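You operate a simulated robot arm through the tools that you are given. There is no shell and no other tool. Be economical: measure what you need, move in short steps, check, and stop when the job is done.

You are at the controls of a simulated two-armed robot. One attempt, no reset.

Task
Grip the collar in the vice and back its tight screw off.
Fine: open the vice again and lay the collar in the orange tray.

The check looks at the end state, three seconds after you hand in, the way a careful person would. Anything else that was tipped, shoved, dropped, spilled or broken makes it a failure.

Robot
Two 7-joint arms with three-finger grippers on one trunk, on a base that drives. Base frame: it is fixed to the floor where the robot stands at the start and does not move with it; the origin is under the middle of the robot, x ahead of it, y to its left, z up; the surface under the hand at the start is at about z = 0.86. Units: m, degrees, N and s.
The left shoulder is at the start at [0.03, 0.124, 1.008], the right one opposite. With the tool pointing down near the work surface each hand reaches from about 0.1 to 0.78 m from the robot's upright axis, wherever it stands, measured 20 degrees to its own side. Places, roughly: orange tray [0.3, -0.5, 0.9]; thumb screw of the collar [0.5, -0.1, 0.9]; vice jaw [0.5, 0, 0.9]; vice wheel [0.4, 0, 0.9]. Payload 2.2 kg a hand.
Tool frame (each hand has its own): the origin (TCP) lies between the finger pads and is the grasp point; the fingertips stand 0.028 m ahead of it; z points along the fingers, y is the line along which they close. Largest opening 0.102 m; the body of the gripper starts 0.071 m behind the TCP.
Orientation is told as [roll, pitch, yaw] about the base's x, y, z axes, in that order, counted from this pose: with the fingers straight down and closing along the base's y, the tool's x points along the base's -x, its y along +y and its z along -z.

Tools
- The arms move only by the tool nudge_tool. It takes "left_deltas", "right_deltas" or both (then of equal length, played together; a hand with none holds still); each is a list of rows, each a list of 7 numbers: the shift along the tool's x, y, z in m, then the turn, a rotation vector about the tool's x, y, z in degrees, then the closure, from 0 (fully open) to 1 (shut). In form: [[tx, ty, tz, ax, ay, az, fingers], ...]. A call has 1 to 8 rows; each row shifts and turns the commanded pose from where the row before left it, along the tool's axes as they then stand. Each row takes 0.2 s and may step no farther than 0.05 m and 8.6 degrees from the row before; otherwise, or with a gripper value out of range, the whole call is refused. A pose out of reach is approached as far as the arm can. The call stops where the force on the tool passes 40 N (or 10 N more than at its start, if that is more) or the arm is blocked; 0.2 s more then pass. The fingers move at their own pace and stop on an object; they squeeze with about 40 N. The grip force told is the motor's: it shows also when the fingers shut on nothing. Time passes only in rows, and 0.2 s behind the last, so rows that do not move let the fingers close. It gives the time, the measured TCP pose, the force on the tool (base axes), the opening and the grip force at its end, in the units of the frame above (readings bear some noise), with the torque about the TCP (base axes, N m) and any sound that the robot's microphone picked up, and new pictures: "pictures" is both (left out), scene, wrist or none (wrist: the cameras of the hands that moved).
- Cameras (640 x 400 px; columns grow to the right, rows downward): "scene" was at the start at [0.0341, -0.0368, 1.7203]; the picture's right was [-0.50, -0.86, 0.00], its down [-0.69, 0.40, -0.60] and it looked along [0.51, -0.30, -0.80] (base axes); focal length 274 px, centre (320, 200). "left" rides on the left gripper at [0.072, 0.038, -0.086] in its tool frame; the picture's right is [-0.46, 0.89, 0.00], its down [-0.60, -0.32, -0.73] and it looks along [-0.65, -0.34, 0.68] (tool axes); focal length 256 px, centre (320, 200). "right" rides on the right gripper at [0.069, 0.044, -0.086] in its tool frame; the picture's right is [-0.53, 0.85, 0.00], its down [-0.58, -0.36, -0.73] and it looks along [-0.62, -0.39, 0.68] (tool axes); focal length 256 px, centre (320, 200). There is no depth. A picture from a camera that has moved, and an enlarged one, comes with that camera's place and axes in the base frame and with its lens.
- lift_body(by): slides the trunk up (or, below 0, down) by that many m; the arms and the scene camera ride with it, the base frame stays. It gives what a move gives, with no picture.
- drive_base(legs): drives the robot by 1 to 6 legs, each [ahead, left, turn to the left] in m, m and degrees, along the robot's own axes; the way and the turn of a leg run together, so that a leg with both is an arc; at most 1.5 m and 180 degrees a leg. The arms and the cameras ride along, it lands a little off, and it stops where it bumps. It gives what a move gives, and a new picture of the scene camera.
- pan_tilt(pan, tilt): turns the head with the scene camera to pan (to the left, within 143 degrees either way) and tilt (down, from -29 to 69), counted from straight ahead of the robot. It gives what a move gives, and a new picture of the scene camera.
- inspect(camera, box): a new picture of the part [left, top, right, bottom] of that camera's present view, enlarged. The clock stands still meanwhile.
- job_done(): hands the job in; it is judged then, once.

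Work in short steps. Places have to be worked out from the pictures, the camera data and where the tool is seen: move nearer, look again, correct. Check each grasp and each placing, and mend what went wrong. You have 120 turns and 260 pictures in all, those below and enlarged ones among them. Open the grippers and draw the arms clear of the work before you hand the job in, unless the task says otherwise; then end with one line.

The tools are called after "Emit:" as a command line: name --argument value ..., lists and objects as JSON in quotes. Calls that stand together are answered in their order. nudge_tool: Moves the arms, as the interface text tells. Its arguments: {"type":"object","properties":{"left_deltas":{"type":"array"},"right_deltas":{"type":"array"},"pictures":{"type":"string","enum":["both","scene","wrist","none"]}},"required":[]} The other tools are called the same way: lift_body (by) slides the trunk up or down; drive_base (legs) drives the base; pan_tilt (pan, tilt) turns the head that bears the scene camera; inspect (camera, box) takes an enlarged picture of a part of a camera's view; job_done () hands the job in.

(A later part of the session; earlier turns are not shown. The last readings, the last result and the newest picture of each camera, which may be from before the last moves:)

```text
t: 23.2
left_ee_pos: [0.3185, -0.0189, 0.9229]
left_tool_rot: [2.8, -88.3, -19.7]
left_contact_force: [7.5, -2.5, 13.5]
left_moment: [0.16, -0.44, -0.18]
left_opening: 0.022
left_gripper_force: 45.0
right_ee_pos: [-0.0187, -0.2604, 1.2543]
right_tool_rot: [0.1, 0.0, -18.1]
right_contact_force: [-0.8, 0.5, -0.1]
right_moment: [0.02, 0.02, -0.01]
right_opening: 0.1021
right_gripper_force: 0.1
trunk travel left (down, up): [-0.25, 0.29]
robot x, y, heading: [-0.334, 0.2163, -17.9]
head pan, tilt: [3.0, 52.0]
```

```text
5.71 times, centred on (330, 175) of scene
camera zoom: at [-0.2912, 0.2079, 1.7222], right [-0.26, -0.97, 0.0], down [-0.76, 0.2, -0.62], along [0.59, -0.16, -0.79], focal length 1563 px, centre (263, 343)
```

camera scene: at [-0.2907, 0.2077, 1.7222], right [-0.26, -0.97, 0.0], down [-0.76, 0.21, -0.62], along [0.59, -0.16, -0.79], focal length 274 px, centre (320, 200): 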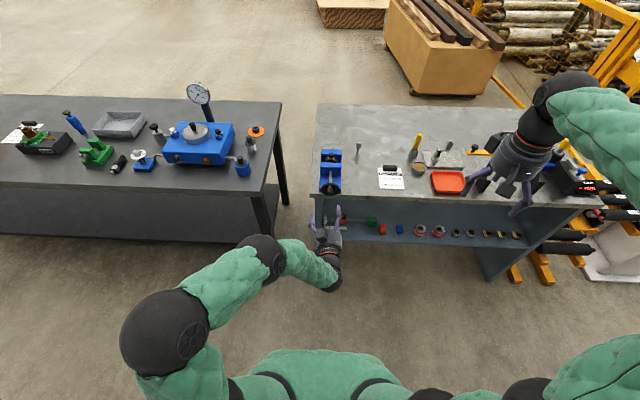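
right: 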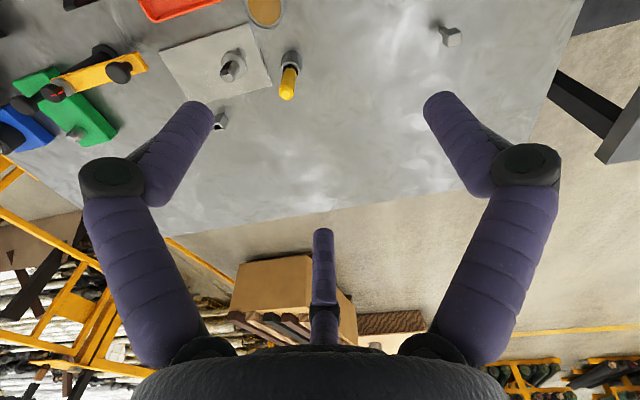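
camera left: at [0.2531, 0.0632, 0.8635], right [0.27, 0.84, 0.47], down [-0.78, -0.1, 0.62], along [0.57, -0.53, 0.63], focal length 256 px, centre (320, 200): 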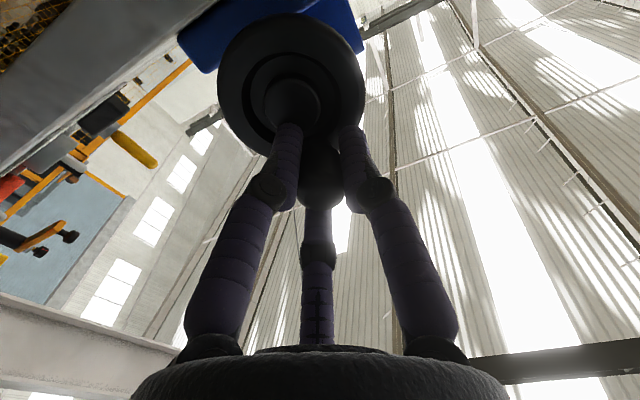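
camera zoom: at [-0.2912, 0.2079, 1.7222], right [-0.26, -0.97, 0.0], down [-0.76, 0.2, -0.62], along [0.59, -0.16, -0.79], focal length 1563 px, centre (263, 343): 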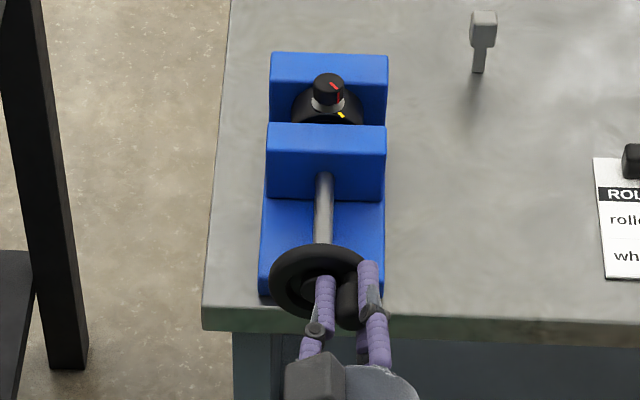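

The wheel turns easily. I continue round to about 120°.

Emit:
nudge_tool --left_deltas '[[0.0064, -0.0049, 0, 0, 0, 0, 1], [0.0075, -0.0031, 0, 0, 0, 0, 1], [0.008, -0.0011, 0, 0, 0, 0, 1], [0.008, 0.0011, 0, 0, 0, 0, 1], [0.0075, 0.0031, 0, 0, 0, 0, 1], [0, 0, 0, 0, 0, 0, 1]]' --pictures "none"

Emit:
inspect --camera "scene" --box '[295, 140, 365, 210]'

```text
t: 24.5
left_ee_pos: [0.3197, -0.0195, 0.892]
left_tool_rot: [-11.0, -89.3, -5.1]
left_contact_force: [-13.3, 12.7, 8.7]
left_moment: [-0.16, -0.81, -0.07]
left_opening: 0.0227
left_gripper_force: 45.3
right_ee_pos: [-0.0184, -0.2594, 1.2548]
right_tool_rot: [0.1, -0.1, -18.0]
right_contact_force: [-0.7, -0.5, -0.2]
right_moment: [0.05, -0.03, -0.01]
right_opening: 0.102
right_gripper_force: 0.1
trunk travel left (down, up): [-0.25, 0.29]
robot x, y, heading: [-0.3311, 0.2142, -18.1]
head pan, tilt: [3.0, 52.0]
stopped in row 6 (left hand): the force on the tool passed its limit at 41 N (the readings are from after the stop); the commanded pose is now the measured one
```

```text
5.71 times, centred on (330, 175) of scene
camera zoom: at [-0.2942, 0.2097, 1.722], right [-0.26, -0.97, 0.0], down [-0.76, 0.2, -0.62], along [0.6, -0.16, -0.79], focal length 1563 px, centre (263, 343)
```

zoom: 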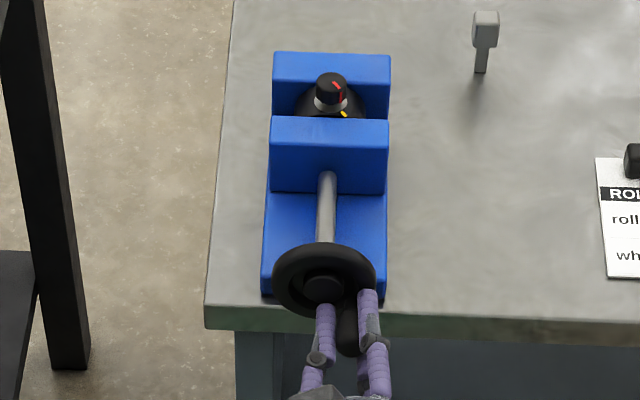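

The crank radius fits better as 27 mm with centre about 27 mm below the start; jaw has moved about 4 mm toward the collar. I continue with the corrected circle.

Emit:
nudge_tool --left_deltas '[[0.0053, 0.0046, 0, 0, 0, 0, 1], [0.0038, 0.006, 0, 0, 0, 0, 1], [0.0021, 0.0067, 0, 0, 0, 0, 1], [0.0003, 0.0071, 0, 0, 0, 0, 1], [0, 0, 0, 0, 0, 0, 1]]' --pictures "none"

Emit:
inspect --camera "scene" --box '[295, 140, 365, 210]'

```text
t: 25.7
left_ee_pos: [0.326, -0.0045, 0.8827]
left_tool_rot: [6.9, -88.9, -23.0]
left_contact_force: [8.9, -29.0, 15.5]
left_moment: [0.25, -0.2, -0.77]
left_opening: 0.0223
left_gripper_force: 44.9
right_ee_pos: [-0.0181, -0.2631, 1.2543]
right_tool_rot: [0.0, -0.1, -18.2]
right_contact_force: [0.7, -0.5, 0.2]
right_moment: [-0.01, -0.02, 0.0]
right_opening: 0.1021
right_gripper_force: 0.0
trunk travel left (down, up): [-0.25, 0.29]
robot x, y, heading: [-0.3371, 0.2164, -18.1]
head pan, tilt: [3.0, 52.0]
```

```text
5.71 times, centred on (330, 175) of scene
camera zoom: at [-0.291, 0.2044, 1.7222], right [-0.26, -0.97, 0.0], down [-0.76, 0.21, -0.62], along [0.59, -0.16, -0.79], focal length 1563 px, centre (263, 343)
```

zoom: 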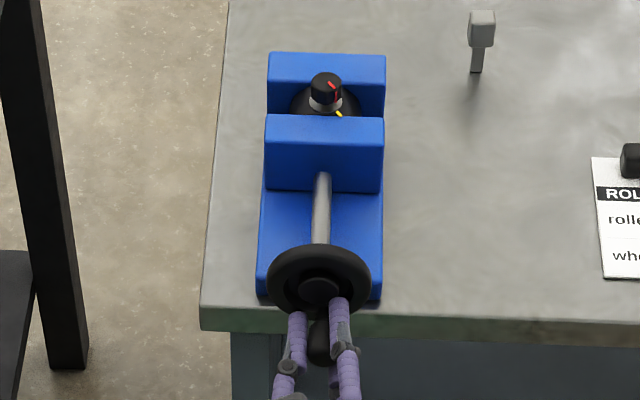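

The reaction has risen to about 30 N opposing the turn, so the jaw may be on the collar. I look closely.

Emit:
inspect --camera "scene" --box '[320, 145, 345, 165]'

Emit:
nudge_tool --left_deltas '[[-0.0005, 0.004, 0, 0, 0, 0, 1], [-0.0005, 0.003, 0, 0, 0, 0, 1], [0, 0, 0, 0, 0, 0, 1]]' --pictures "none"

Emit:
inspect --camera "scene" --box '[320, 145, 345, 165]'

```text
16.00 times, centred on (332, 155) of scene
camera zoom: at [-0.291, 0.2044, 1.7222], right [-0.26, -0.97, 0.0], down [-0.76, 0.21, -0.62], along [0.59, -0.16, -0.79], focal length 4376 px, centre (120, 920)
```

zoom: 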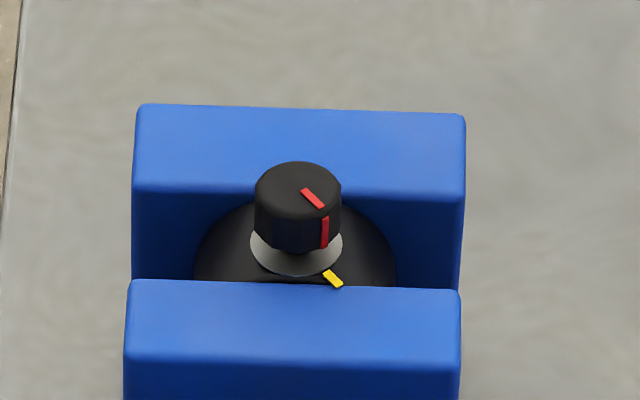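

```text
t: 26.5
left_ee_pos: [0.3245, -0.003, 0.8823]
left_tool_rot: [8.9, -88.7, -24.9]
left_contact_force: [15.7, -37.9, 4.3]
left_moment: [0.2, -0.1, -0.69]
left_opening: 0.0226
left_gripper_force: 45.0
left hand out of reach, approached as far as the arm can: row 1
right_ee_pos: [-0.0162, -0.2648, 1.2519]
right_tool_rot: [0.1, 0.1, -18.0]
right_contact_force: [0.0, 0.4, -0.1]
right_moment: [0.01, 0.04, 0.0]
right_opening: 0.102
right_gripper_force: 0.1
trunk travel left (down, up): [-0.25, 0.29]
robot x, y, heading: [-0.3362, 0.2195, -17.8]
head pan, tilt: [3.0, 52.0]
```

```text
16.00 times, centred on (332, 155) of scene
camera zoom: at [-0.2892, 0.2032, 1.722], right [-0.26, -0.97, 0.0], down [-0.76, 0.21, -0.61], along [0.59, -0.16, -0.79], focal length 4376 px, centre (120, 920)
```

zoom: 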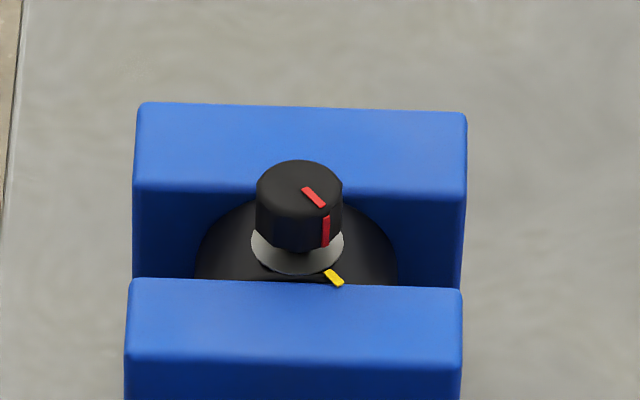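

The jaw no longer moves at ~41 N on the crank: the collar is clamped flush. I release the handle, back the left hand straight off, then raise it and move it aside.

Emit:
nudge_tool --left_deltas '[[0, 0, 0, 0, 0, 0, 0], [0, 0, 0, 0, 0, 0, 0], [0, 0, 0, 0, 0, 0, 0], [0, 0, -0.04, 0, 0, 0, 0], [0, 0, -0.04, 0, 0, 0, 0], [0, 0, -0.03, 0, 0, 0, 0]]' --pictures "scene"

Emit:
inspect --camera "scene" --box '[295, 140, 365, 210]'

```text
t: 27.9
left_ee_pos: [0.2206, 0.0345, 0.8873]
left_tool_rot: [-6.6, -89.2, -9.7]
left_contact_force: [-0.2, 0.6, -0.1]
left_moment: [0.01, -0.01, -0.02]
left_opening: 0.1019
left_gripper_force: 0.0
right_ee_pos: [-0.0174, -0.2604, 1.2552]
right_tool_rot: [0.0, 0.0, -18.0]
right_contact_force: [-0.4, 0.8, -0.1]
right_moment: [0.0, 0.0, 0.02]
right_opening: 0.1021
right_gripper_force: 0.0
trunk travel left (down, up): [-0.25, 0.29]
robot x, y, heading: [-0.3344, 0.2177, -17.9]
head pan, tilt: [3.0, 52.0]
camera scene: at [-0.2915, 0.2082, 1.7222], right [-0.26, -0.97, 0.0], down [-0.76, 0.2, -0.62], along [0.59, -0.16, -0.79], focal length 274 px, centre (320, 200)
```

scene: 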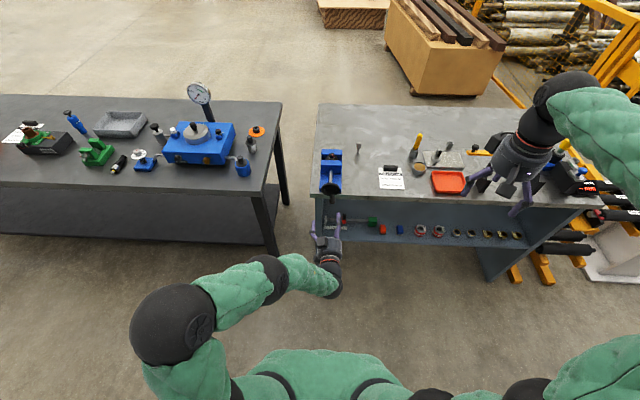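

```text
5.71 times, centred on (330, 175) of scene
camera zoom: at [-0.2915, 0.2082, 1.7222], right [-0.26, -0.97, 0.0], down [-0.76, 0.2, -0.62], along [0.59, -0.16, -0.79], focal length 1563 px, centre (263, 343)
```

zoom: 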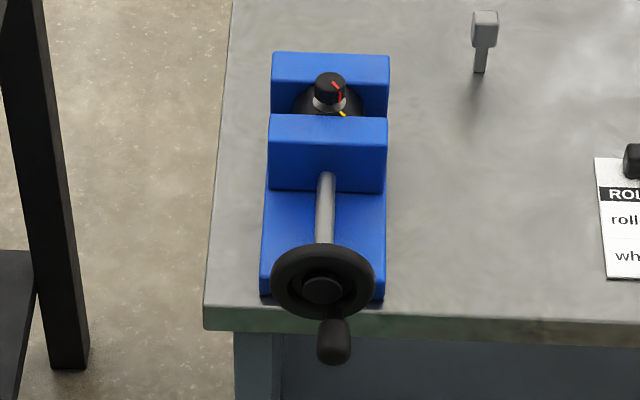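

Vice is closed, handle at the bottom. I raise the left hand and turn it back to pointing down, clear of the bench.

Emit:
nudge_tool --left_deltas '[[-0.045, 0, 0, 0, 0, 0, 0], [-0.045, 0, 0, 0, 0, 0, 0], [-0.045, 0, 0, 0, 0, 0, 0], [-0.045, 0, 0, 0, 8.5, 0, 0], [-0.03, 0, 0, 0, 8.5, 0, 0], [-0.03, 0, 0, 0, 8.5, 0, 0], [0, 0, 0, 0, 8.5, 0, 0], [0, 0, 0, 0, 8.5, 0, 0]]' --pictures "none"

Emit:
nudge_tool --left_deltas '[[0, 0.02, -0.03, 0, 8.5, 0, 0], [0, 0.03, -0.03, 0, 8.5, 0, 0], [0, 0.04, 0, 0, 8.5, 0, 0], [0, 0.04, 0, 0, 8.5, 0, 0], [0, 0.04, 0, 0, 8.5, 0, 0], [0, 0.04, 0, 0, 3, 0, 0], [0, 0.04, 0, 0, 0, 0, 0], [0, 0, 0, 0, 0, 0, 0]]' --pictures "scene"

```text
t: 29.7
left_ee_pos: [0.2374, 0.0301, 1.1217]
left_tool_rot: [-0.1, -46.4, -16.3]
left_contact_force: [-0.1, 0.1, 0.1]
left_moment: [-0.01, 0.0, -0.03]
left_opening: 0.102
left_gripper_force: 0.1
right_ee_pos: [-0.0172, -0.2615, 1.2548]
right_tool_rot: [0.0, 0.0, -18.0]
right_contact_force: [0.4, -0.6, -0.2]
right_moment: [0.05, 0.0, 0.0]
right_opening: 0.102
right_gripper_force: 0.0
trunk travel left (down, up): [-0.25, 0.29]
robot x, y, heading: [-0.3335, 0.2218, -18.2]
head pan, tilt: [3.0, 52.0]
```

```text
t: 31.5
left_ee_pos: [0.2707, 0.2788, 1.1668]
left_tool_rot: [-0.2, -1.0, -16.3]
left_contact_force: [0.2, -0.8, 0.0]
left_moment: [0.03, -0.02, 0.03]
left_opening: 0.1022
left_gripper_force: 0.2
right_ee_pos: [-0.0184, -0.2616, 1.2541]
right_tool_rot: [0.1, -0.1, -18.0]
right_contact_force: [-0.4, -0.7, -0.7]
right_moment: [0.01, -0.03, -0.01]
right_opening: 0.1018
right_gripper_force: 0.0
trunk travel left (down, up): [-0.25, 0.29]
robot x, y, heading: [-0.3358, 0.2145, -17.9]
head pan, tilt: [3.0, 52.0]
camera scene: at [-0.291, 0.2074, 1.7222], right [-0.26, -0.97, 0.0], down [-0.76, 0.2, -0.62], along [0.59, -0.16, -0.79], focal length 274 px, centre (320, 200)
```

scene: 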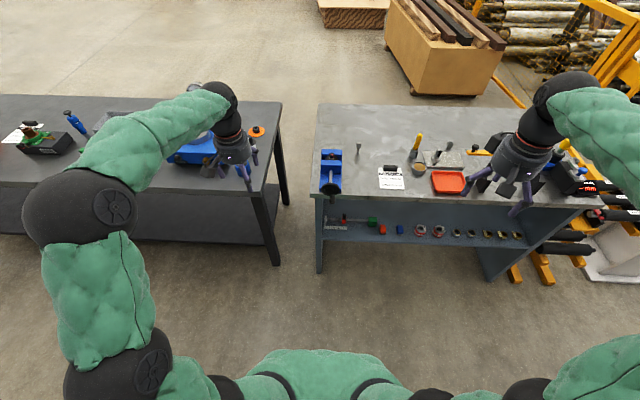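

I retract the left hand a bit more, then drive ahead 0.34 m so the right hand can work the knob.

Emit:
nudge_tool --left_deltas '[[0.04, 0, -0.02, 0, 0, 0, 0], [0.04, 0, -0.02, 0, 0, 0, 0], [0.04, 0, -0.02, 0, 0, 0, 0], [0.04, 0, -0.02, 0, 0, 0, 0]]' --pictures "none"

Emit:
drive_base --legs '[[0.34, 0, 0]]'

```text
t: 32.5
left_ee_pos: [0.1106, 0.3272, 1.2458]
left_tool_rot: [-0.1, -1.1, -16.3]
left_contact_force: [-0.3, 0.5, 0.2]
left_moment: [-0.01, -0.03, -0.02]
left_opening: 0.102
left_gripper_force: 0.0
right_ee_pos: [-0.0187, -0.2605, 1.2562]
right_tool_rot: [0.1, -0.1, -18.0]
right_contact_force: [-0.8, -0.1, 0.2]
right_moment: [0.04, -0.02, 0.0]
right_opening: 0.102
right_gripper_force: 0.0
trunk travel left (down, up): [-0.25, 0.29]
robot x, y, heading: [-0.3337, 0.218, -18.1]
head pan, tilt: [3.0, 52.0]
```

```text
t: 34.8
left_ee_pos: [0.4344, 0.2229, 1.2435]
left_tool_rot: [-0.1, -1.0, -16.3]
left_contact_force: [0.5, 0.1, 0.0]
left_moment: [0.01, 0.02, -0.01]
left_opening: 0.1019
left_gripper_force: 0.1
right_ee_pos: [0.3032, -0.365, 1.2543]
right_tool_rot: [0.0, 0.1, -18.1]
right_contact_force: [1.1, -0.2, 0.2]
right_moment: [0.01, 0.06, 0.03]
right_opening: 0.102
right_gripper_force: 0.1
trunk travel left (down, up): [-0.25, 0.29]
robot x, y, heading: [-0.0165, 0.1142, -18.2]
head pan, tilt: [3.0, 52.0]
camera scene: at [0.0299, 0.1036, 1.7221], right [-0.26, -0.97, 0.0], down [-0.76, 0.21, -0.61], along [0.59, -0.16, -0.79], focal length 274 px, centre (320, 200)
```

scene: 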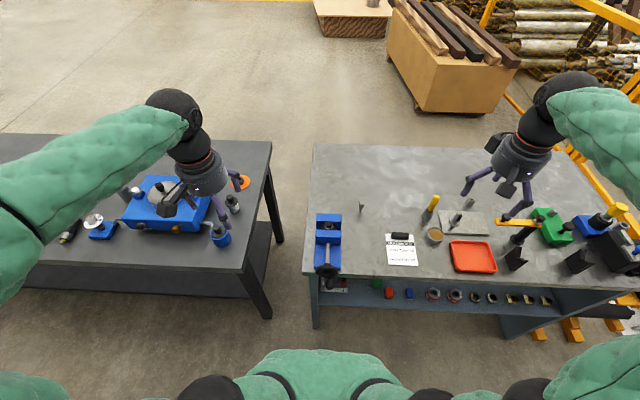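

I zoom in from here to fix the knob's position again.

Emit:
inspect --camera "scene" --box '[310, 205, 350, 245]'

```text
10.00 times, centred on (330, 225) of scene
camera zoom: at [0.0299, 0.1036, 1.7221], right [-0.26, -0.97, 0.0], down [-0.76, 0.21, -0.61], along [0.59, -0.16, -0.79], focal length 2735 px, centre (220, -50)
```

zoom: 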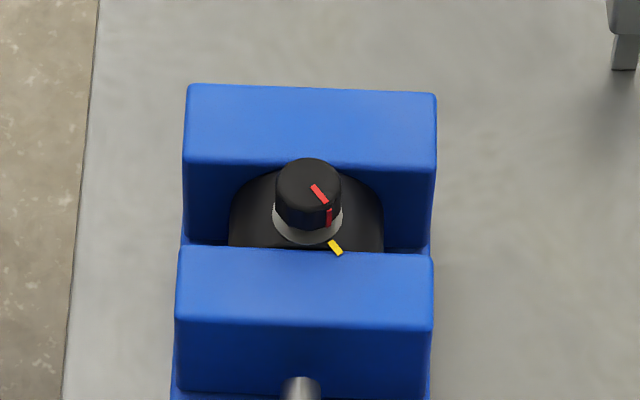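

Knob top is about [0.512,-0.060,0.94]. I bring the right hand to a hover above it.

Emit:
nudge_tool --right_deltas '[[-0.0125, 0.0425, 0.021, 0, 0, 0, 0], [-0.0125, 0.0425, 0.021, 0, 0, 0, 0], [-0.0125, 0.0425, 0.021, 0, 0, 0, 0], [-0.0125, 0.0425, 0.021, 0, 0, 0, 0], [-0.0125, 0.0425, 0.021, 0, 0, 0, 0], [-0.0125, 0.0425, 0.021, 0, 0, 0, 0], [-0.0125, 0.0425, 0.021, 0, 0, 0, 0], [-0.0125, 0.0425, 0.021, 0, 0, 0, 0]]' --pictures "wrist"

Emit:
inspect --camera "right" --box '[240, 120, 400, 240]'

```text
t: 36.5
left_ee_pos: [0.4346, 0.2223, 1.244]
left_tool_rot: [0.0, -1.0, -16.4]
left_contact_force: [1.1, 0.6, 0.1]
left_moment: [-0.03, 0.03, 0.0]
left_opening: 0.102
left_gripper_force: 0.0
right_ee_pos: [0.5058, -0.07, 1.0846]
right_tool_rot: [0.0, -0.1, -18.2]
right_contact_force: [0.3, -0.3, -0.5]
right_moment: [-0.04, -0.02, -0.02]
right_opening: 0.1019
right_gripper_force: 0.0
trunk travel left (down, up): [-0.25, 0.29]
robot x, y, heading: [-0.012, 0.116, -18.2]
head pan, tilt: [3.0, 52.0]
camera right: at [0.4524, -0.0087, 1.1693], right [0.77, 0.64, 0.0], down [0.43, -0.53, 0.73], along [0.46, -0.56, -0.68], focal length 256 px, centre (320, 200)
```

right: 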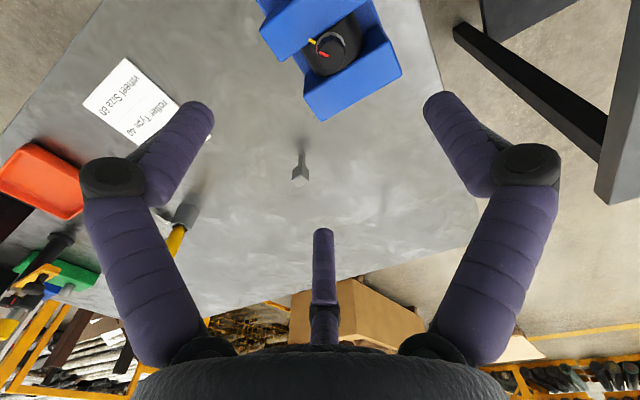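

```text
3.33 times, centred on (320, 180) of right
camera zoom: at [0.4524, -0.0087, 1.1693], right [0.77, 0.64, 0.0], down [0.43, -0.53, 0.73], along [0.46, -0.56, -0.68], focal length 853 px, centre (320, 267)
```

zoom: 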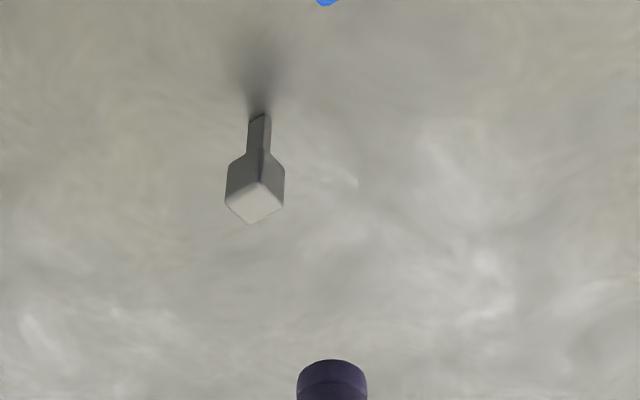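

Zoom at the knob in the right wrist view for a better fix.

Emit:
inspect --camera "right" --box '[290, 10, 390, 90]'

```text
5.00 times, centred on (340, 50) of right
camera zoom: at [0.4524, -0.0087, 1.1693], right [0.77, 0.64, 0.0], down [0.43, -0.53, 0.73], along [0.46, -0.56, -0.68], focal length 1280 px, centre (220, 950)
```

zoom: 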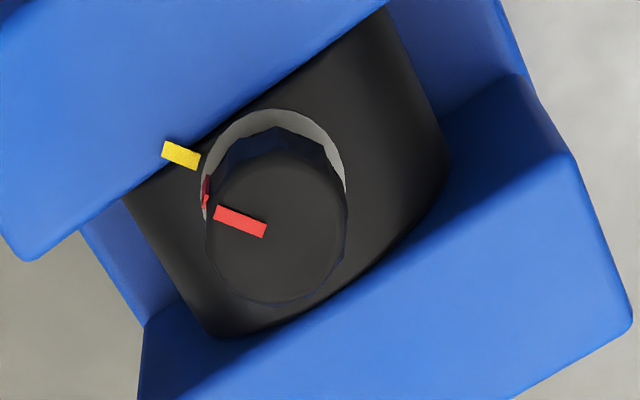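

Refined: knob axis at [0.508,-0.058], top z 0.94, body 23 mm wide. I centre over it and wind the hand clockwise 68° to have travel for unscrewing counter-clockwise.

Emit:
nudge_tool --right_deltas '[[0.0018, 0.012, 0, 0, 0, 8.5, 0], [0, 0, 0, 0, 0, 8.5, 0], [0, 0, 0, 0, 0, 8.5, 0], [0, 0, 0, 0, 0, 8.5, 0], [0, 0, 0, 0, 0, 8.5, 0], [0, 0, 0, 0, 0, 8.5, 0], [0, 0, 0, 0, 0, 8.5, 0], [0, 0, 0, 0, 0, 8.5, 0]]' --pictures "wrist"

```text
t: 38.4
left_ee_pos: [0.4339, 0.2229, 1.2448]
left_tool_rot: [-0.1, -1.0, -16.3]
left_contact_force: [0.7, 0.0, -1.1]
left_moment: [-0.02, -0.06, 0.03]
left_opening: 0.1021
left_gripper_force: 0.1
right_ee_pos: [0.504, -0.0607, 1.0865]
right_tool_rot: [0.0, 0.0, -86.3]
right_contact_force: [-0.4, -0.2, -0.8]
right_moment: [0.02, -0.05, 0.03]
right_opening: 0.1021
right_gripper_force: 0.0
trunk travel left (down, up): [-0.25, 0.29]
robot x, y, heading: [-0.0155, 0.1136, -18.0]
head pan, tilt: [3.0, 52.0]
camera right: at [0.5426, 0.0094, 1.1718], right [0.88, -0.48, 0.0], down [-0.33, -0.6, 0.73], along [-0.35, -0.64, -0.68], focal length 256 px, centre (320, 200)
```

right: 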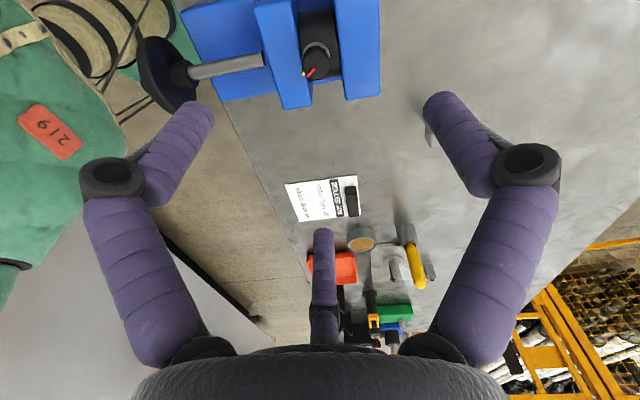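

This view from another side allows an independent fix; zoom.

Emit:
inspect --camera "right" --box '[270, 10, 370, 90]'

```text
5.00 times, centred on (320, 50) of right
camera zoom: at [0.5426, 0.0094, 1.1718], right [0.88, -0.48, 0.0], down [-0.33, -0.6, 0.73], along [-0.35, -0.64, -0.68], focal length 1280 px, centre (320, 950)
```

zoom: 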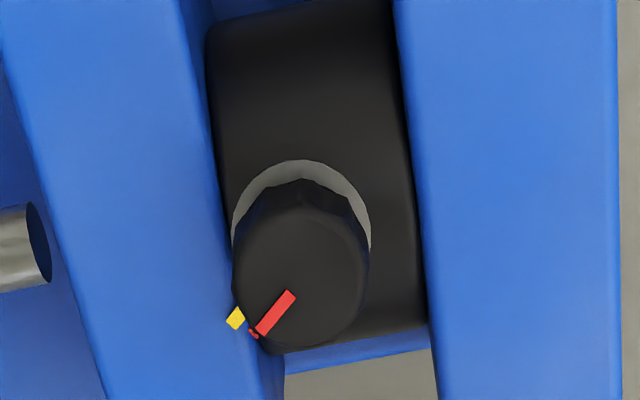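

Knob axis ≈ [0.504,-0.059]; the jaw tops are at about z 0.932, so I aim for a shallow grip just above them: TCP z about 0.966. I descend watching forces.

Emit:
nudge_tool --right_deltas '[[0, 0, 0.04, 0, 0, 0, 0.4], [0, 0, 0.04, 0, 0, 0, 0.4], [0, 0, 0.03, 0, 0, 0, 0.4], [0, 0, 0.01, 0, 0, 0, 0.4], [0, 0, 0, 0, 0, 0, 0.4]]' --pictures "wrist"

Emit:
inspect --camera "right" --box '[240, 100, 400, 220]'

Emit:
inspect --camera "scene" --box '[300, 190, 370, 260]'

```text
t: 39.5
left_ee_pos: [0.4331, 0.2229, 1.2439]
left_tool_rot: [-0.1, -1.1, -16.3]
left_contact_force: [0.8, 0.3, 0.0]
left_moment: [0.01, -0.04, 0.02]
left_opening: 0.1021
left_gripper_force: 0.1
right_ee_pos: [0.5045, -0.0607, 0.9663]
right_tool_rot: [0.0, -0.1, -86.1]
right_contact_force: [0.4, 0.5, 0.8]
right_moment: [0.03, 0.03, -0.01]
right_opening: 0.0611
right_gripper_force: 0.1
trunk travel left (down, up): [-0.25, 0.29]
robot x, y, heading: [-0.0135, 0.1113, -18.0]
head pan, tilt: [3.0, 52.0]
camera right: at [0.5424, 0.0094, 1.0513], right [0.88, -0.48, 0.0], down [-0.32, -0.6, 0.73], along [-0.35, -0.64, -0.68], focal length 256 px, centre (320, 200)
```

right: 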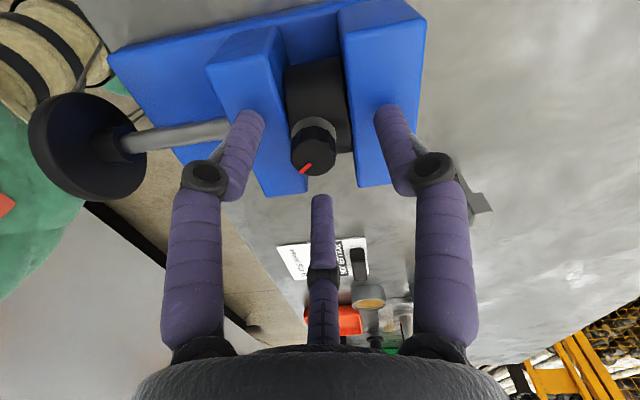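

```text
3.33 times, centred on (320, 160) of right
camera zoom: at [0.5424, 0.0094, 1.0513], right [0.88, -0.48, 0.0], down [-0.32, -0.6, 0.73], along [-0.35, -0.64, -0.68], focal length 853 px, centre (320, 333)
```

zoom: 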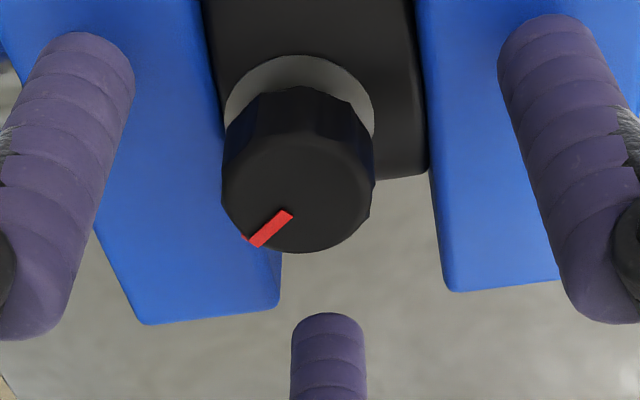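

```text
5.71 times, centred on (335, 225) of scene
camera zoom: at [0.0291, 0.104, 1.7222], right [-0.26, -0.97, 0.0], down [-0.76, 0.21, -0.62], along [0.59, -0.16, -0.79], focal length 1563 px, centre (234, 57)
```

zoom: 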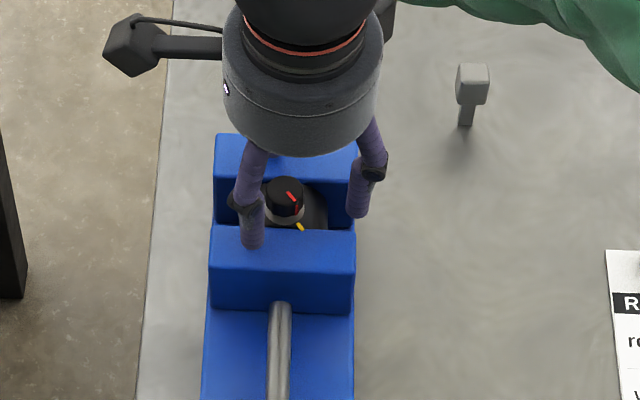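

Combining all views: knob axis [0.503,-0.056], top z≈0.952, jaw tops ≈0.930. So there is good knob height above the jaws. I correct 5 mm, lower 4 mm and close.

Emit:
nudge_tool --right_deltas '[[0.0048, -0.0012, 0.004, 0, 0, 0, 0.4], [0, 0, 0, 0, 0, 0, 0.7], [0, 0, 0, 0, 0, 0, 1], [0, 0, 0, 0, 0, 0, 1], [0, 0, 0, 0, 0, 0, 1]]' --pictures "wrist"

Emit:
inspect --camera "scene" --box '[300, 190, 370, 260]'

```text
t: 40.8
left_ee_pos: [0.4333, 0.2227, 1.2439]
left_tool_rot: [0.0, -1.0, -16.3]
left_contact_force: [0.4, -0.1, -0.3]
left_moment: [-0.05, 0.0, -0.01]
left_opening: 0.1021
left_gripper_force: 0.1
right_ee_pos: [0.5045, -0.0557, 0.9625]
right_tool_rot: [0.2, 0.0, -86.1]
right_contact_force: [7.1, 0.0, 1.7]
right_moment: [-0.03, -0.21, 0.01]
right_opening: 0.0197
right_gripper_force: 40.7
trunk travel left (down, up): [-0.25, 0.29]
robot x, y, heading: [-0.0151, 0.1158, -18.0]
head pan, tilt: [3.0, 52.0]
camera right: at [0.5414, 0.0148, 1.0479], right [0.88, -0.48, 0.0], down [-0.33, -0.6, 0.73], along [-0.35, -0.64, -0.68], focal length 256 px, centre (320, 200)
```

right: 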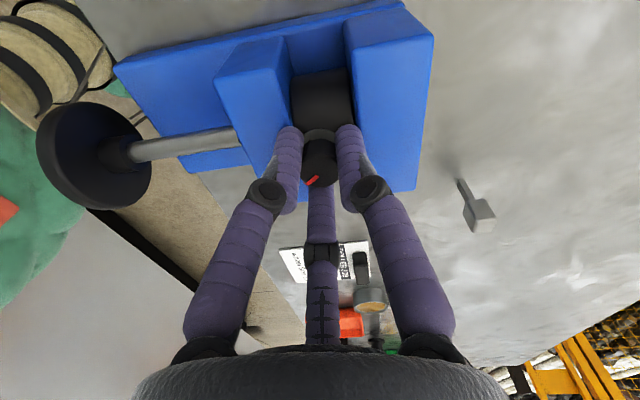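

```text
5.71 times, centred on (335, 225) of scene
camera zoom: at [0.0297, 0.104, 1.7222], right [-0.26, -0.97, 0.0], down [-0.76, 0.21, -0.62], along [0.59, -0.16, -0.79], focal length 1563 px, centre (234, 57)
```

zoom: 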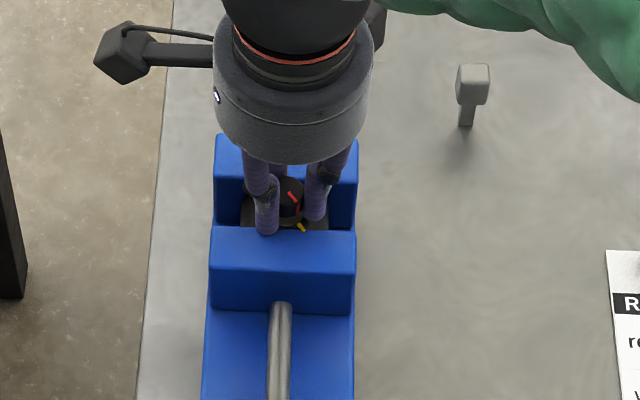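

The knob is gripped (20 mm, 41 N). I turn it counter-clockwise 24° and check whether knob and collar behave.

Emit:
nudge_tool --right_deltas '[[0, 0, 0, 0, 0, -8, 1], [0, 0, 0, 0, 0, -8, 1], [0, 0, 0, 0, 0, -8, 1], [0, 0, 0, 0, 0, 0, 1]]' --pictures "none"

Emit:
inspect --camera "scene" --box '[315, 205, 350, 235]'

```text
t: 41.8
left_ee_pos: [0.4339, 0.2221, 1.2441]
left_tool_rot: [-0.1, -1.0, -16.3]
left_contact_force: [0.4, -0.1, -0.2]
left_moment: [0.0, 0.0, 0.03]
left_opening: 0.1019
left_gripper_force: 0.1
right_ee_pos: [0.5026, -0.0552, 0.9631]
right_tool_rot: [0.0, 0.0, -62.0]
right_contact_force: [6.5, 1.5, 0.2]
right_moment: [0.08, -0.34, 0.07]
right_opening: 0.0196
right_gripper_force: 40.3
trunk travel left (down, up): [-0.25, 0.29]
robot x, y, heading: [-0.0178, 0.1115, -18.2]
head pan, tilt: [3.0, 52.0]
```

```text
13.33 times, centred on (332, 220) of scene
camera zoom: at [0.0296, 0.1042, 1.7222], right [-0.26, -0.97, 0.0], down [-0.76, 0.21, -0.62], along [0.59, -0.16, -0.79], focal length 3647 px, centre (153, -67)
```

zoom: 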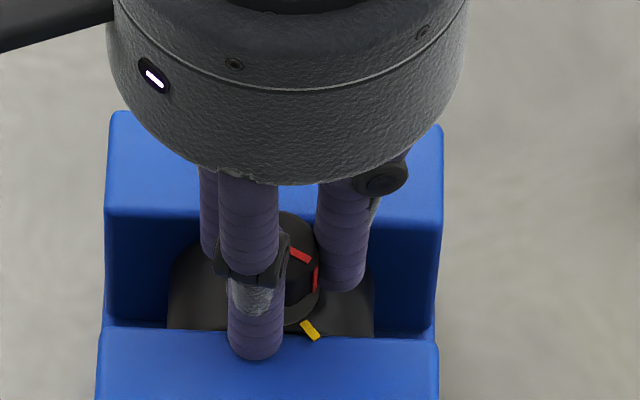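

The red mark turned with the hand, the yellow one stayed. I continue 64° more.

Emit:
nudge_tool --right_deltas '[[0, 0, 0, 0, 0, -8, 1], [0, 0, 0, 0, 0, -8, 1], [0, 0, 0, 0, 0, -8, 1], [0, 0, 0, 0, 0, -8, 1], [0, 0, 0, 0, 0, -8, 1], [0, 0, 0, 0, 0, -8, 1], [0, 0, 0, 0, 0, -8, 1], [0, 0, 0, 0, 0, -8, 1]]' --pictures "none"

Emit:
inspect --camera "scene" --box '[315, 205, 350, 235]'

```text
t: 43.5
left_ee_pos: [0.4333, 0.2221, 1.2447]
left_tool_rot: [-0.2, -0.9, -16.4]
left_contact_force: [-0.1, 0.0, -0.3]
left_moment: [0.03, 0.02, -0.01]
left_opening: 0.1018
left_gripper_force: 0.1
right_ee_pos: [0.5034, -0.0574, 0.9627]
right_tool_rot: [-0.1, -0.1, 2.0]
right_contact_force: [4.8, 0.4, 2.3]
right_moment: [-0.01, -0.42, -0.01]
right_opening: 0.0197
right_gripper_force: 39.6
trunk travel left (down, up): [-0.25, 0.29]
robot x, y, heading: [-0.0133, 0.1126, -17.9]
head pan, tilt: [3.0, 52.0]
```

```text
13.33 times, centred on (332, 220) of scene
camera zoom: at [0.0293, 0.104, 1.7221], right [-0.26, -0.97, 0.0], down [-0.76, 0.21, -0.62], along [0.59, -0.16, -0.79], focal length 3647 px, centre (153, -67)
```

zoom: 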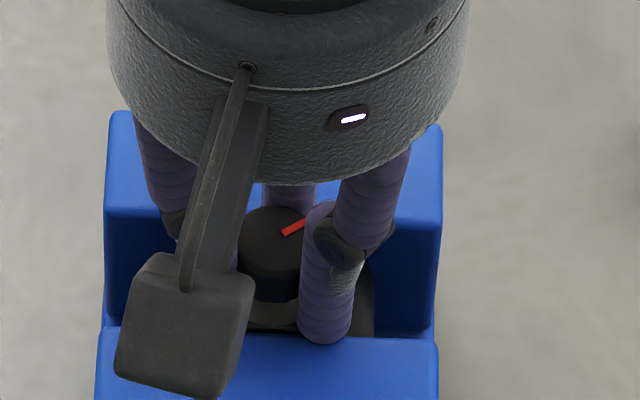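

The screw turned about 88° freely with torque near zero. I continue another 64° and compare.

Emit:
nudge_tool --right_deltas '[[0, 0, 0, 0, 0, -8, 1], [0, 0, 0, 0, 0, -8, 1], [0, 0, 0, 0, 0, -8, 1], [0, 0, 0, 0, 0, -8, 1], [0, 0, 0, 0, 0, -8, 1], [0, 0, 0, 0, 0, -8, 1], [0, 0, 0, 0, 0, -8, 1], [0, 0, 0, 0, 0, -8, 1]]' --pictures "none"

Emit:
inspect --camera "scene" --box '[315, 205, 350, 235]'

```text
t: 45.4
left_ee_pos: [0.4336, 0.2222, 1.2439]
left_tool_rot: [-0.1, -1.2, -16.4]
left_contact_force: [-0.3, 0.0, -0.3]
left_moment: [0.01, -0.03, -0.04]
left_opening: 0.102
left_gripper_force: 0.1
right_ee_pos: [0.5041, -0.0556, 0.9615]
right_tool_rot: [0.1, 0.0, 66.0]
right_contact_force: [3.1, -0.5, 1.6]
right_moment: [0.02, -0.09, -0.43]
right_opening: 0.0202
right_gripper_force: 40.0
trunk travel left (down, up): [-0.25, 0.29]
robot x, y, heading: [-0.0177, 0.1119, -18.3]
head pan, tilt: [3.0, 52.0]
```

```text
13.33 times, centred on (332, 220) of scene
camera zoom: at [0.0291, 0.104, 1.7222], right [-0.26, -0.97, 0.0], down [-0.76, 0.21, -0.62], along [0.59, -0.16, -0.79], focal length 3647 px, centre (153, -67)
```

zoom: 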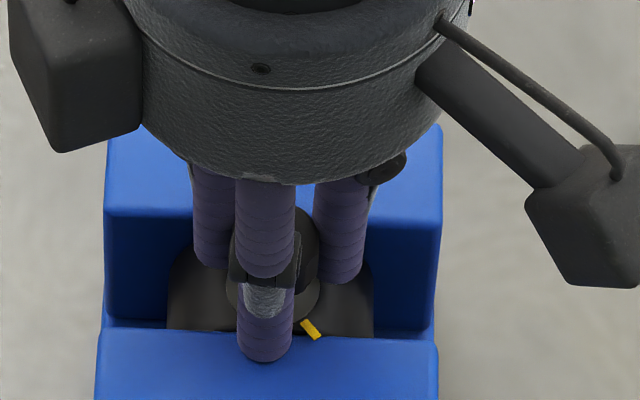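

A resisting torque of 0.43 N m has now appeared. I check with the wrist camera where the red mark is.

Emit:
inspect --camera "right" --box '[240, 80, 400, 220]'

```text
2.86 times, centred on (320, 150) of right
camera zoom: at [0.4346, -0.1025, 1.0479], right [-0.55, 0.83, 0.0], down [0.57, 0.38, 0.73], along [0.61, 0.41, -0.68], focal length 731 px, centre (320, 343)
```

zoom: 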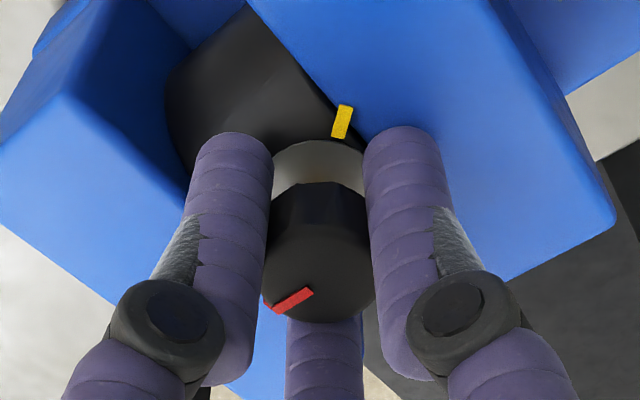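

The red mark has followed without slip (~150° from the start). I try a little more to see whether it's an end stop.

Emit:
nudge_tool --right_deltas '[[0, 0, 0, 0, 0, -6, 1], [0, 0, 0, 0, 0, -6, 1], [0, 0, 0, 0, 0, 0, 1]]' --pictures "none"

Emit:
inspect --camera "right" --box '[240, 80, 400, 220]'

```text
t: 46.1
left_ee_pos: [0.4339, 0.2233, 1.2431]
left_tool_rot: [-0.1, -1.1, -16.3]
left_contact_force: [0.4, 0.4, 0.6]
left_moment: [0.0, 0.02, 0.02]
left_opening: 0.102
left_gripper_force: 0.0
right_ee_pos: [0.5029, -0.0561, 0.9631]
right_tool_rot: [0.0, 0.1, 78.1]
right_contact_force: [1.9, -0.4, 1.1]
right_moment: [-0.04, -0.05, -0.12]
right_opening: 0.02
right_gripper_force: 40.0
trunk travel left (down, up): [-0.25, 0.29]
robot x, y, heading: [-0.0165, 0.1121, -18.0]
head pan, tilt: [3.0, 52.0]
```

```text
2.86 times, centred on (320, 150) of right
camera zoom: at [0.4455, -0.1157, 1.0479], right [-0.72, 0.7, 0.0], down [0.48, 0.49, 0.73], along [0.51, 0.52, -0.68], focal length 731 px, centre (320, 343)
```

zoom: 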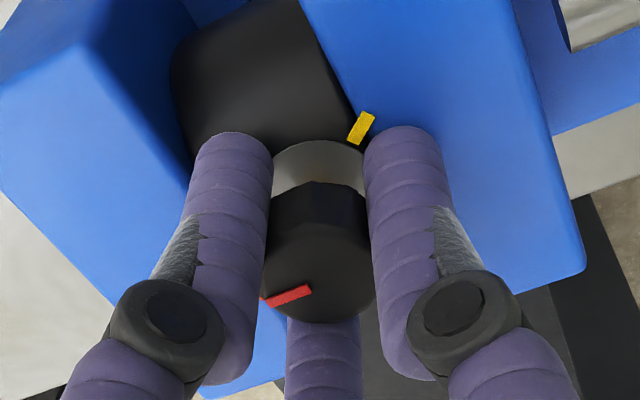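

The knob seems to have slipped ~12° in the fingers — maybe a stop, maybe just friction. I release, wind the hand back and take another stroke to find out.

Emit:
nudge_tool --right_deltas '[[0, 0, 0, 0, 0, 0, 0.4], [0, 0, 0, 0, 0, 0, 0.4], [0, 0, -0.02, 0, 0, 0, 0.4], [0, 0, -0.02, 0, 0, 8.5, 0.4], [0, 0, 0, 0, 0, 8.5, 0.4], [0, 0, 0, 0, 0, 8.5, 0.4], [0, 0, 0, 0, 0, 8.5, 0.4], [0, 0, 0, 0, 0, 8.5, 0.4]]' --pictures "none"

Emit:
nudge_tool --right_deltas '[[0, 0, 0, 0, 0, 8.5, 0.4], [0, 0, 0, 0, 0, 8.5, 0.4], [0, 0, 0, 0, 0, 8.5, 0.4], [0, 0, 0, 0, 0, 8.5, 0.4], [0, 0, 0, 0, 0, 8.5, 0.4], [0, 0, 0, 0, 0, 8.5, 0.4], [0, 0, 0, 0, 0, 8.5, 0.4], [0, 0, 0, 0, 0, 0, 0.4]]' --pictures "none"

Emit:
inspect --camera "right" --box '[240, 60, 400, 200]'

Emit:
inspect --camera "scene" --box '[315, 205, 350, 235]'

```text
t: 48.0
left_ee_pos: [0.4336, 0.2222, 1.244]
left_tool_rot: [-0.1, -1.1, -16.4]
left_contact_force: [-0.7, 0.4, -0.9]
left_moment: [0.0, 0.0, -0.02]
left_opening: 0.1021
left_gripper_force: 0.0
right_ee_pos: [0.5017, -0.0565, 1.0028]
right_tool_rot: [0.0, 0.0, 35.1]
right_contact_force: [0.2, 0.9, -0.2]
right_moment: [-0.05, -0.03, 0.02]
right_opening: 0.0611
right_gripper_force: 0.0
trunk travel left (down, up): [-0.25, 0.29]
robot x, y, heading: [-0.0156, 0.1157, -18.1]
head pan, tilt: [3.0, 52.0]
```

```text
t: 49.8
left_ee_pos: [0.4334, 0.2221, 1.243]
left_tool_rot: [-0.1, -1.1, -16.3]
left_contact_force: [-0.5, 0.0, 0.1]
left_moment: [0.0, 0.01, 0.01]
left_opening: 0.1019
left_gripper_force: 0.1
right_ee_pos: [0.5019, -0.0559, 1.0026]
right_tool_rot: [0.0, -0.1, -24.1]
right_contact_force: [0.1, 1.0, -0.8]
right_moment: [-0.01, -0.06, 0.03]
right_opening: 0.0612
right_gripper_force: 0.0
trunk travel left (down, up): [-0.25, 0.29]
robot x, y, heading: [-0.0148, 0.114, -18.2]
head pan, tilt: [3.0, 52.0]
```

```text
2.86 times, centred on (320, 130) of right
camera zoom: at [0.4568, 0.011, 1.0882], right [0.83, 0.55, 0.0], down [0.38, -0.57, 0.73], along [0.4, -0.61, -0.68], focal length 731 px, centre (320, 400)
```

zoom: 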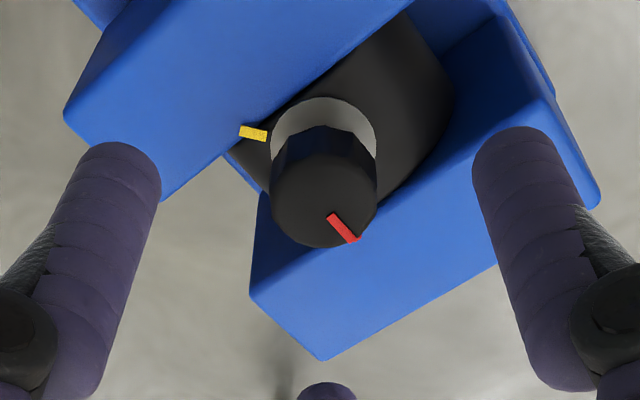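

```text
13.33 times, centred on (332, 220) of scene
camera zoom: at [0.0289, 0.104, 1.7222], right [-0.26, -0.97, 0.0], down [-0.76, 0.21, -0.62], along [0.59, -0.16, -0.79], focal length 3647 px, centre (153, -67)
```

zoom: 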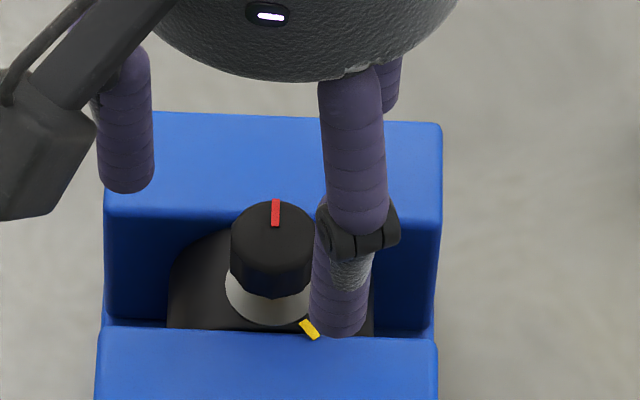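

The red mark now points to the rear, ~140° of backing off. I wind back fully for a second stroke.

Emit:
nudge_tool --right_deltas '[[0, 0, 0, 0, 0, 8.5, 0.4], [0, 0, 0, 0, 0, 8.5, 0.4], [0, 0, 0, 0, 0, 8.5, 0.4], [0, 0, 0, 0, 0, 8.5, 0.4], [0, 0, 0, 0, 0, 8.5, 0.4], [0, 0, 0, 0, 0, 8.5, 0.4], [0, 0, 0.02, 0, 0, 8.5, 0.4], [0, 0, 0.018, 0, 0, 0, 0.4]]' --pictures "none"

Emit:
nudge_tool --right_deltas '[[0, 0.001, 0, 0, 0, 0, 0.7], [0, 0, 0, 0, 0, 0, 1], [0, 0, 0, 0, 0, 0, 1], [0, 0, 0, 0, 0, 0, 1], [0, 0, 0, 0, 0, -8, 1], [0, 0, 0, 0, 0, -8, 1], [0, 0, 0, 0, 0, -8, 1], [0, 0, 0, 0, 0, 0, 1]]' --pictures "none"

Emit:
inspect --camera "right" --box '[240, 80, 400, 220]'

```text
t: 51.5
left_ee_pos: [0.4347, 0.2224, 1.2438]
left_tool_rot: [-0.1, -1.2, -16.3]
left_contact_force: [-0.3, -0.9, -0.1]
left_moment: [0.03, -0.01, 0.03]
left_opening: 0.1024
left_gripper_force: 0.2
right_ee_pos: [0.5032, -0.057, 0.9642]
right_tool_rot: [0.1, 0.0, -83.8]
right_contact_force: [-0.1, -0.3, -1.0]
right_moment: [0.0, 0.01, 0.0]
right_opening: 0.0613
right_gripper_force: 0.1
trunk travel left (down, up): [-0.25, 0.29]
robot x, y, heading: [-0.0109, 0.1113, -18.1]
head pan, tilt: [3.0, 52.0]
```

```text
t: 53.4
left_ee_pos: [0.4323, 0.2217, 1.2448]
left_tool_rot: [0.0, -1.1, -16.5]
left_contact_force: [-0.2, -0.1, 0.6]
left_moment: [-0.02, 0.01, -0.01]
left_opening: 0.102
left_gripper_force: 0.1
right_ee_pos: [0.503, -0.0544, 0.9639]
right_tool_rot: [0.0, 0.0, -59.5]
right_contact_force: [-5.1, -1.6, 3.2]
right_moment: [-0.11, 0.18, -0.19]
right_opening: 0.0197
right_gripper_force: 40.5
trunk travel left (down, up): [-0.25, 0.29]
robot x, y, heading: [-0.0165, 0.1136, -17.9]
head pan, tilt: [3.0, 52.0]
```

```text
2.86 times, centred on (320, 150) of right
camera zoom: at [0.5054, 0.0247, 1.0497], right [1.0, -0.03, 0.0], down [-0.02, -0.68, 0.73], along [-0.02, -0.73, -0.68], focal length 731 px, centre (320, 343)
```

zoom: 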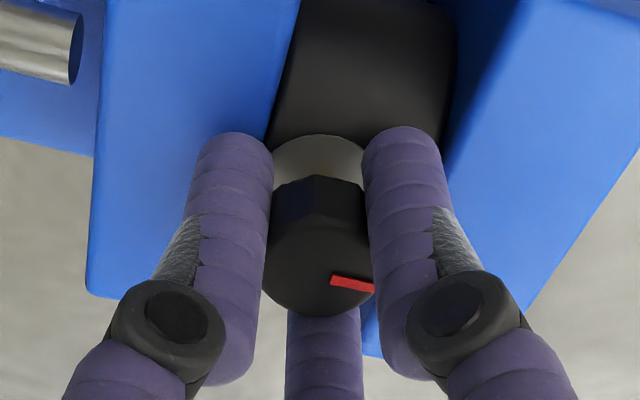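

The red mark has the same heading (≈-20°) in the last three views, i.e. the screw went ~148° and now sits at its stop: backed off fully. I release, lift straight up and withdraw the right hand.

Emit:
nudge_tool --right_deltas '[[0, 0, 0, 0, 0, 0, 0], [0, 0, 0, 0, 0, 0, 0], [0, 0, -0.03, 0, 0, -6, 0], [0, 0, -0.05, 0, 0, -8, 0], [0, 0, -0.05, 0, 0, -8, 0], [0, 0, -0.05, 0, 0, -8, 0], [0, 0, -0.04, 0, 0, -8, 0]]' --pictures "none"

Emit:
nudge_tool --right_deltas '[[0.012, -0.045, 0, 0, 0, 0, 0], [0.012, -0.045, 0, 0, 0, 0, 0], [0.012, -0.045, 0, 0, 0, 0, 0], [0.012, -0.045, 0, 0, 0, 0, 0], [0.012, -0.045, 0, 0, 0, 0, 0], [0.012, -0.045, 0, 0, 0, 0, 0]]' --pictures "none"

Emit:
inspect --camera "scene" --box '[310, 205, 350, 245]'

```text
t: 55.0
left_ee_pos: [0.4325, 0.222, 1.2444]
left_tool_rot: [-0.1, -1.1, -16.4]
left_contact_force: [-0.2, 0.3, 0.0]
left_moment: [0.01, -0.01, 0.01]
left_opening: 0.1018
left_gripper_force: 0.1
right_ee_pos: [0.5049, -0.0545, 1.1854]
right_tool_rot: [0.0, 0.0, -21.5]
right_contact_force: [-0.2, 0.5, 0.0]
right_moment: [0.0, -0.05, 0.0]
right_opening: 0.1021
right_gripper_force: 0.0
trunk travel left (down, up): [-0.25, 0.29]
robot x, y, heading: [-0.0153, 0.1115, -18.0]
head pan, tilt: [3.0, 52.0]
```

```text
t: 56.4
left_ee_pos: [0.4323, 0.2218, 1.2441]
left_tool_rot: [-0.1, -1.1, -16.3]
left_contact_force: [0.5, 0.0, -0.6]
left_moment: [-0.01, -0.01, 0.0]
left_opening: 0.1021
left_gripper_force: 0.1
right_ee_pos: [0.3381, -0.2822, 1.1846]
right_tool_rot: [0.0, 0.0, -21.7]
right_contact_force: [-0.5, 0.1, -0.9]
right_moment: [0.02, 0.03, 0.0]
right_opening: 0.1019
right_gripper_force: 0.1
trunk travel left (down, up): [-0.25, 0.29]
robot x, y, heading: [-0.0152, 0.115, -18.0]
head pan, tilt: [3.0, 52.0]
```

```text
10.00 times, centred on (330, 225) of scene
camera zoom: at [0.0279, 0.103, 1.7222], right [-0.26, -0.97, 0.0], down [-0.76, 0.21, -0.62], along [0.59, -0.16, -0.79], focal length 2735 px, centre (220, -50)
```

zoom: 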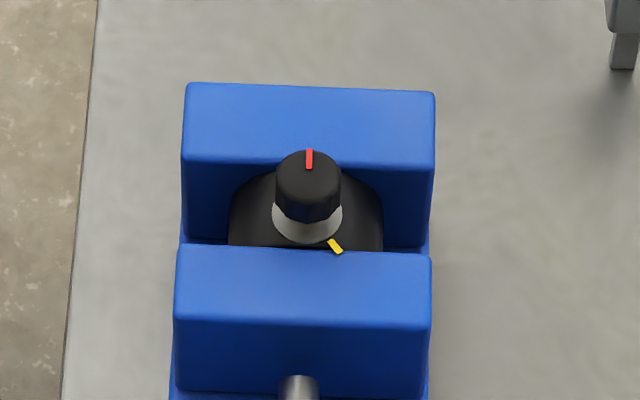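

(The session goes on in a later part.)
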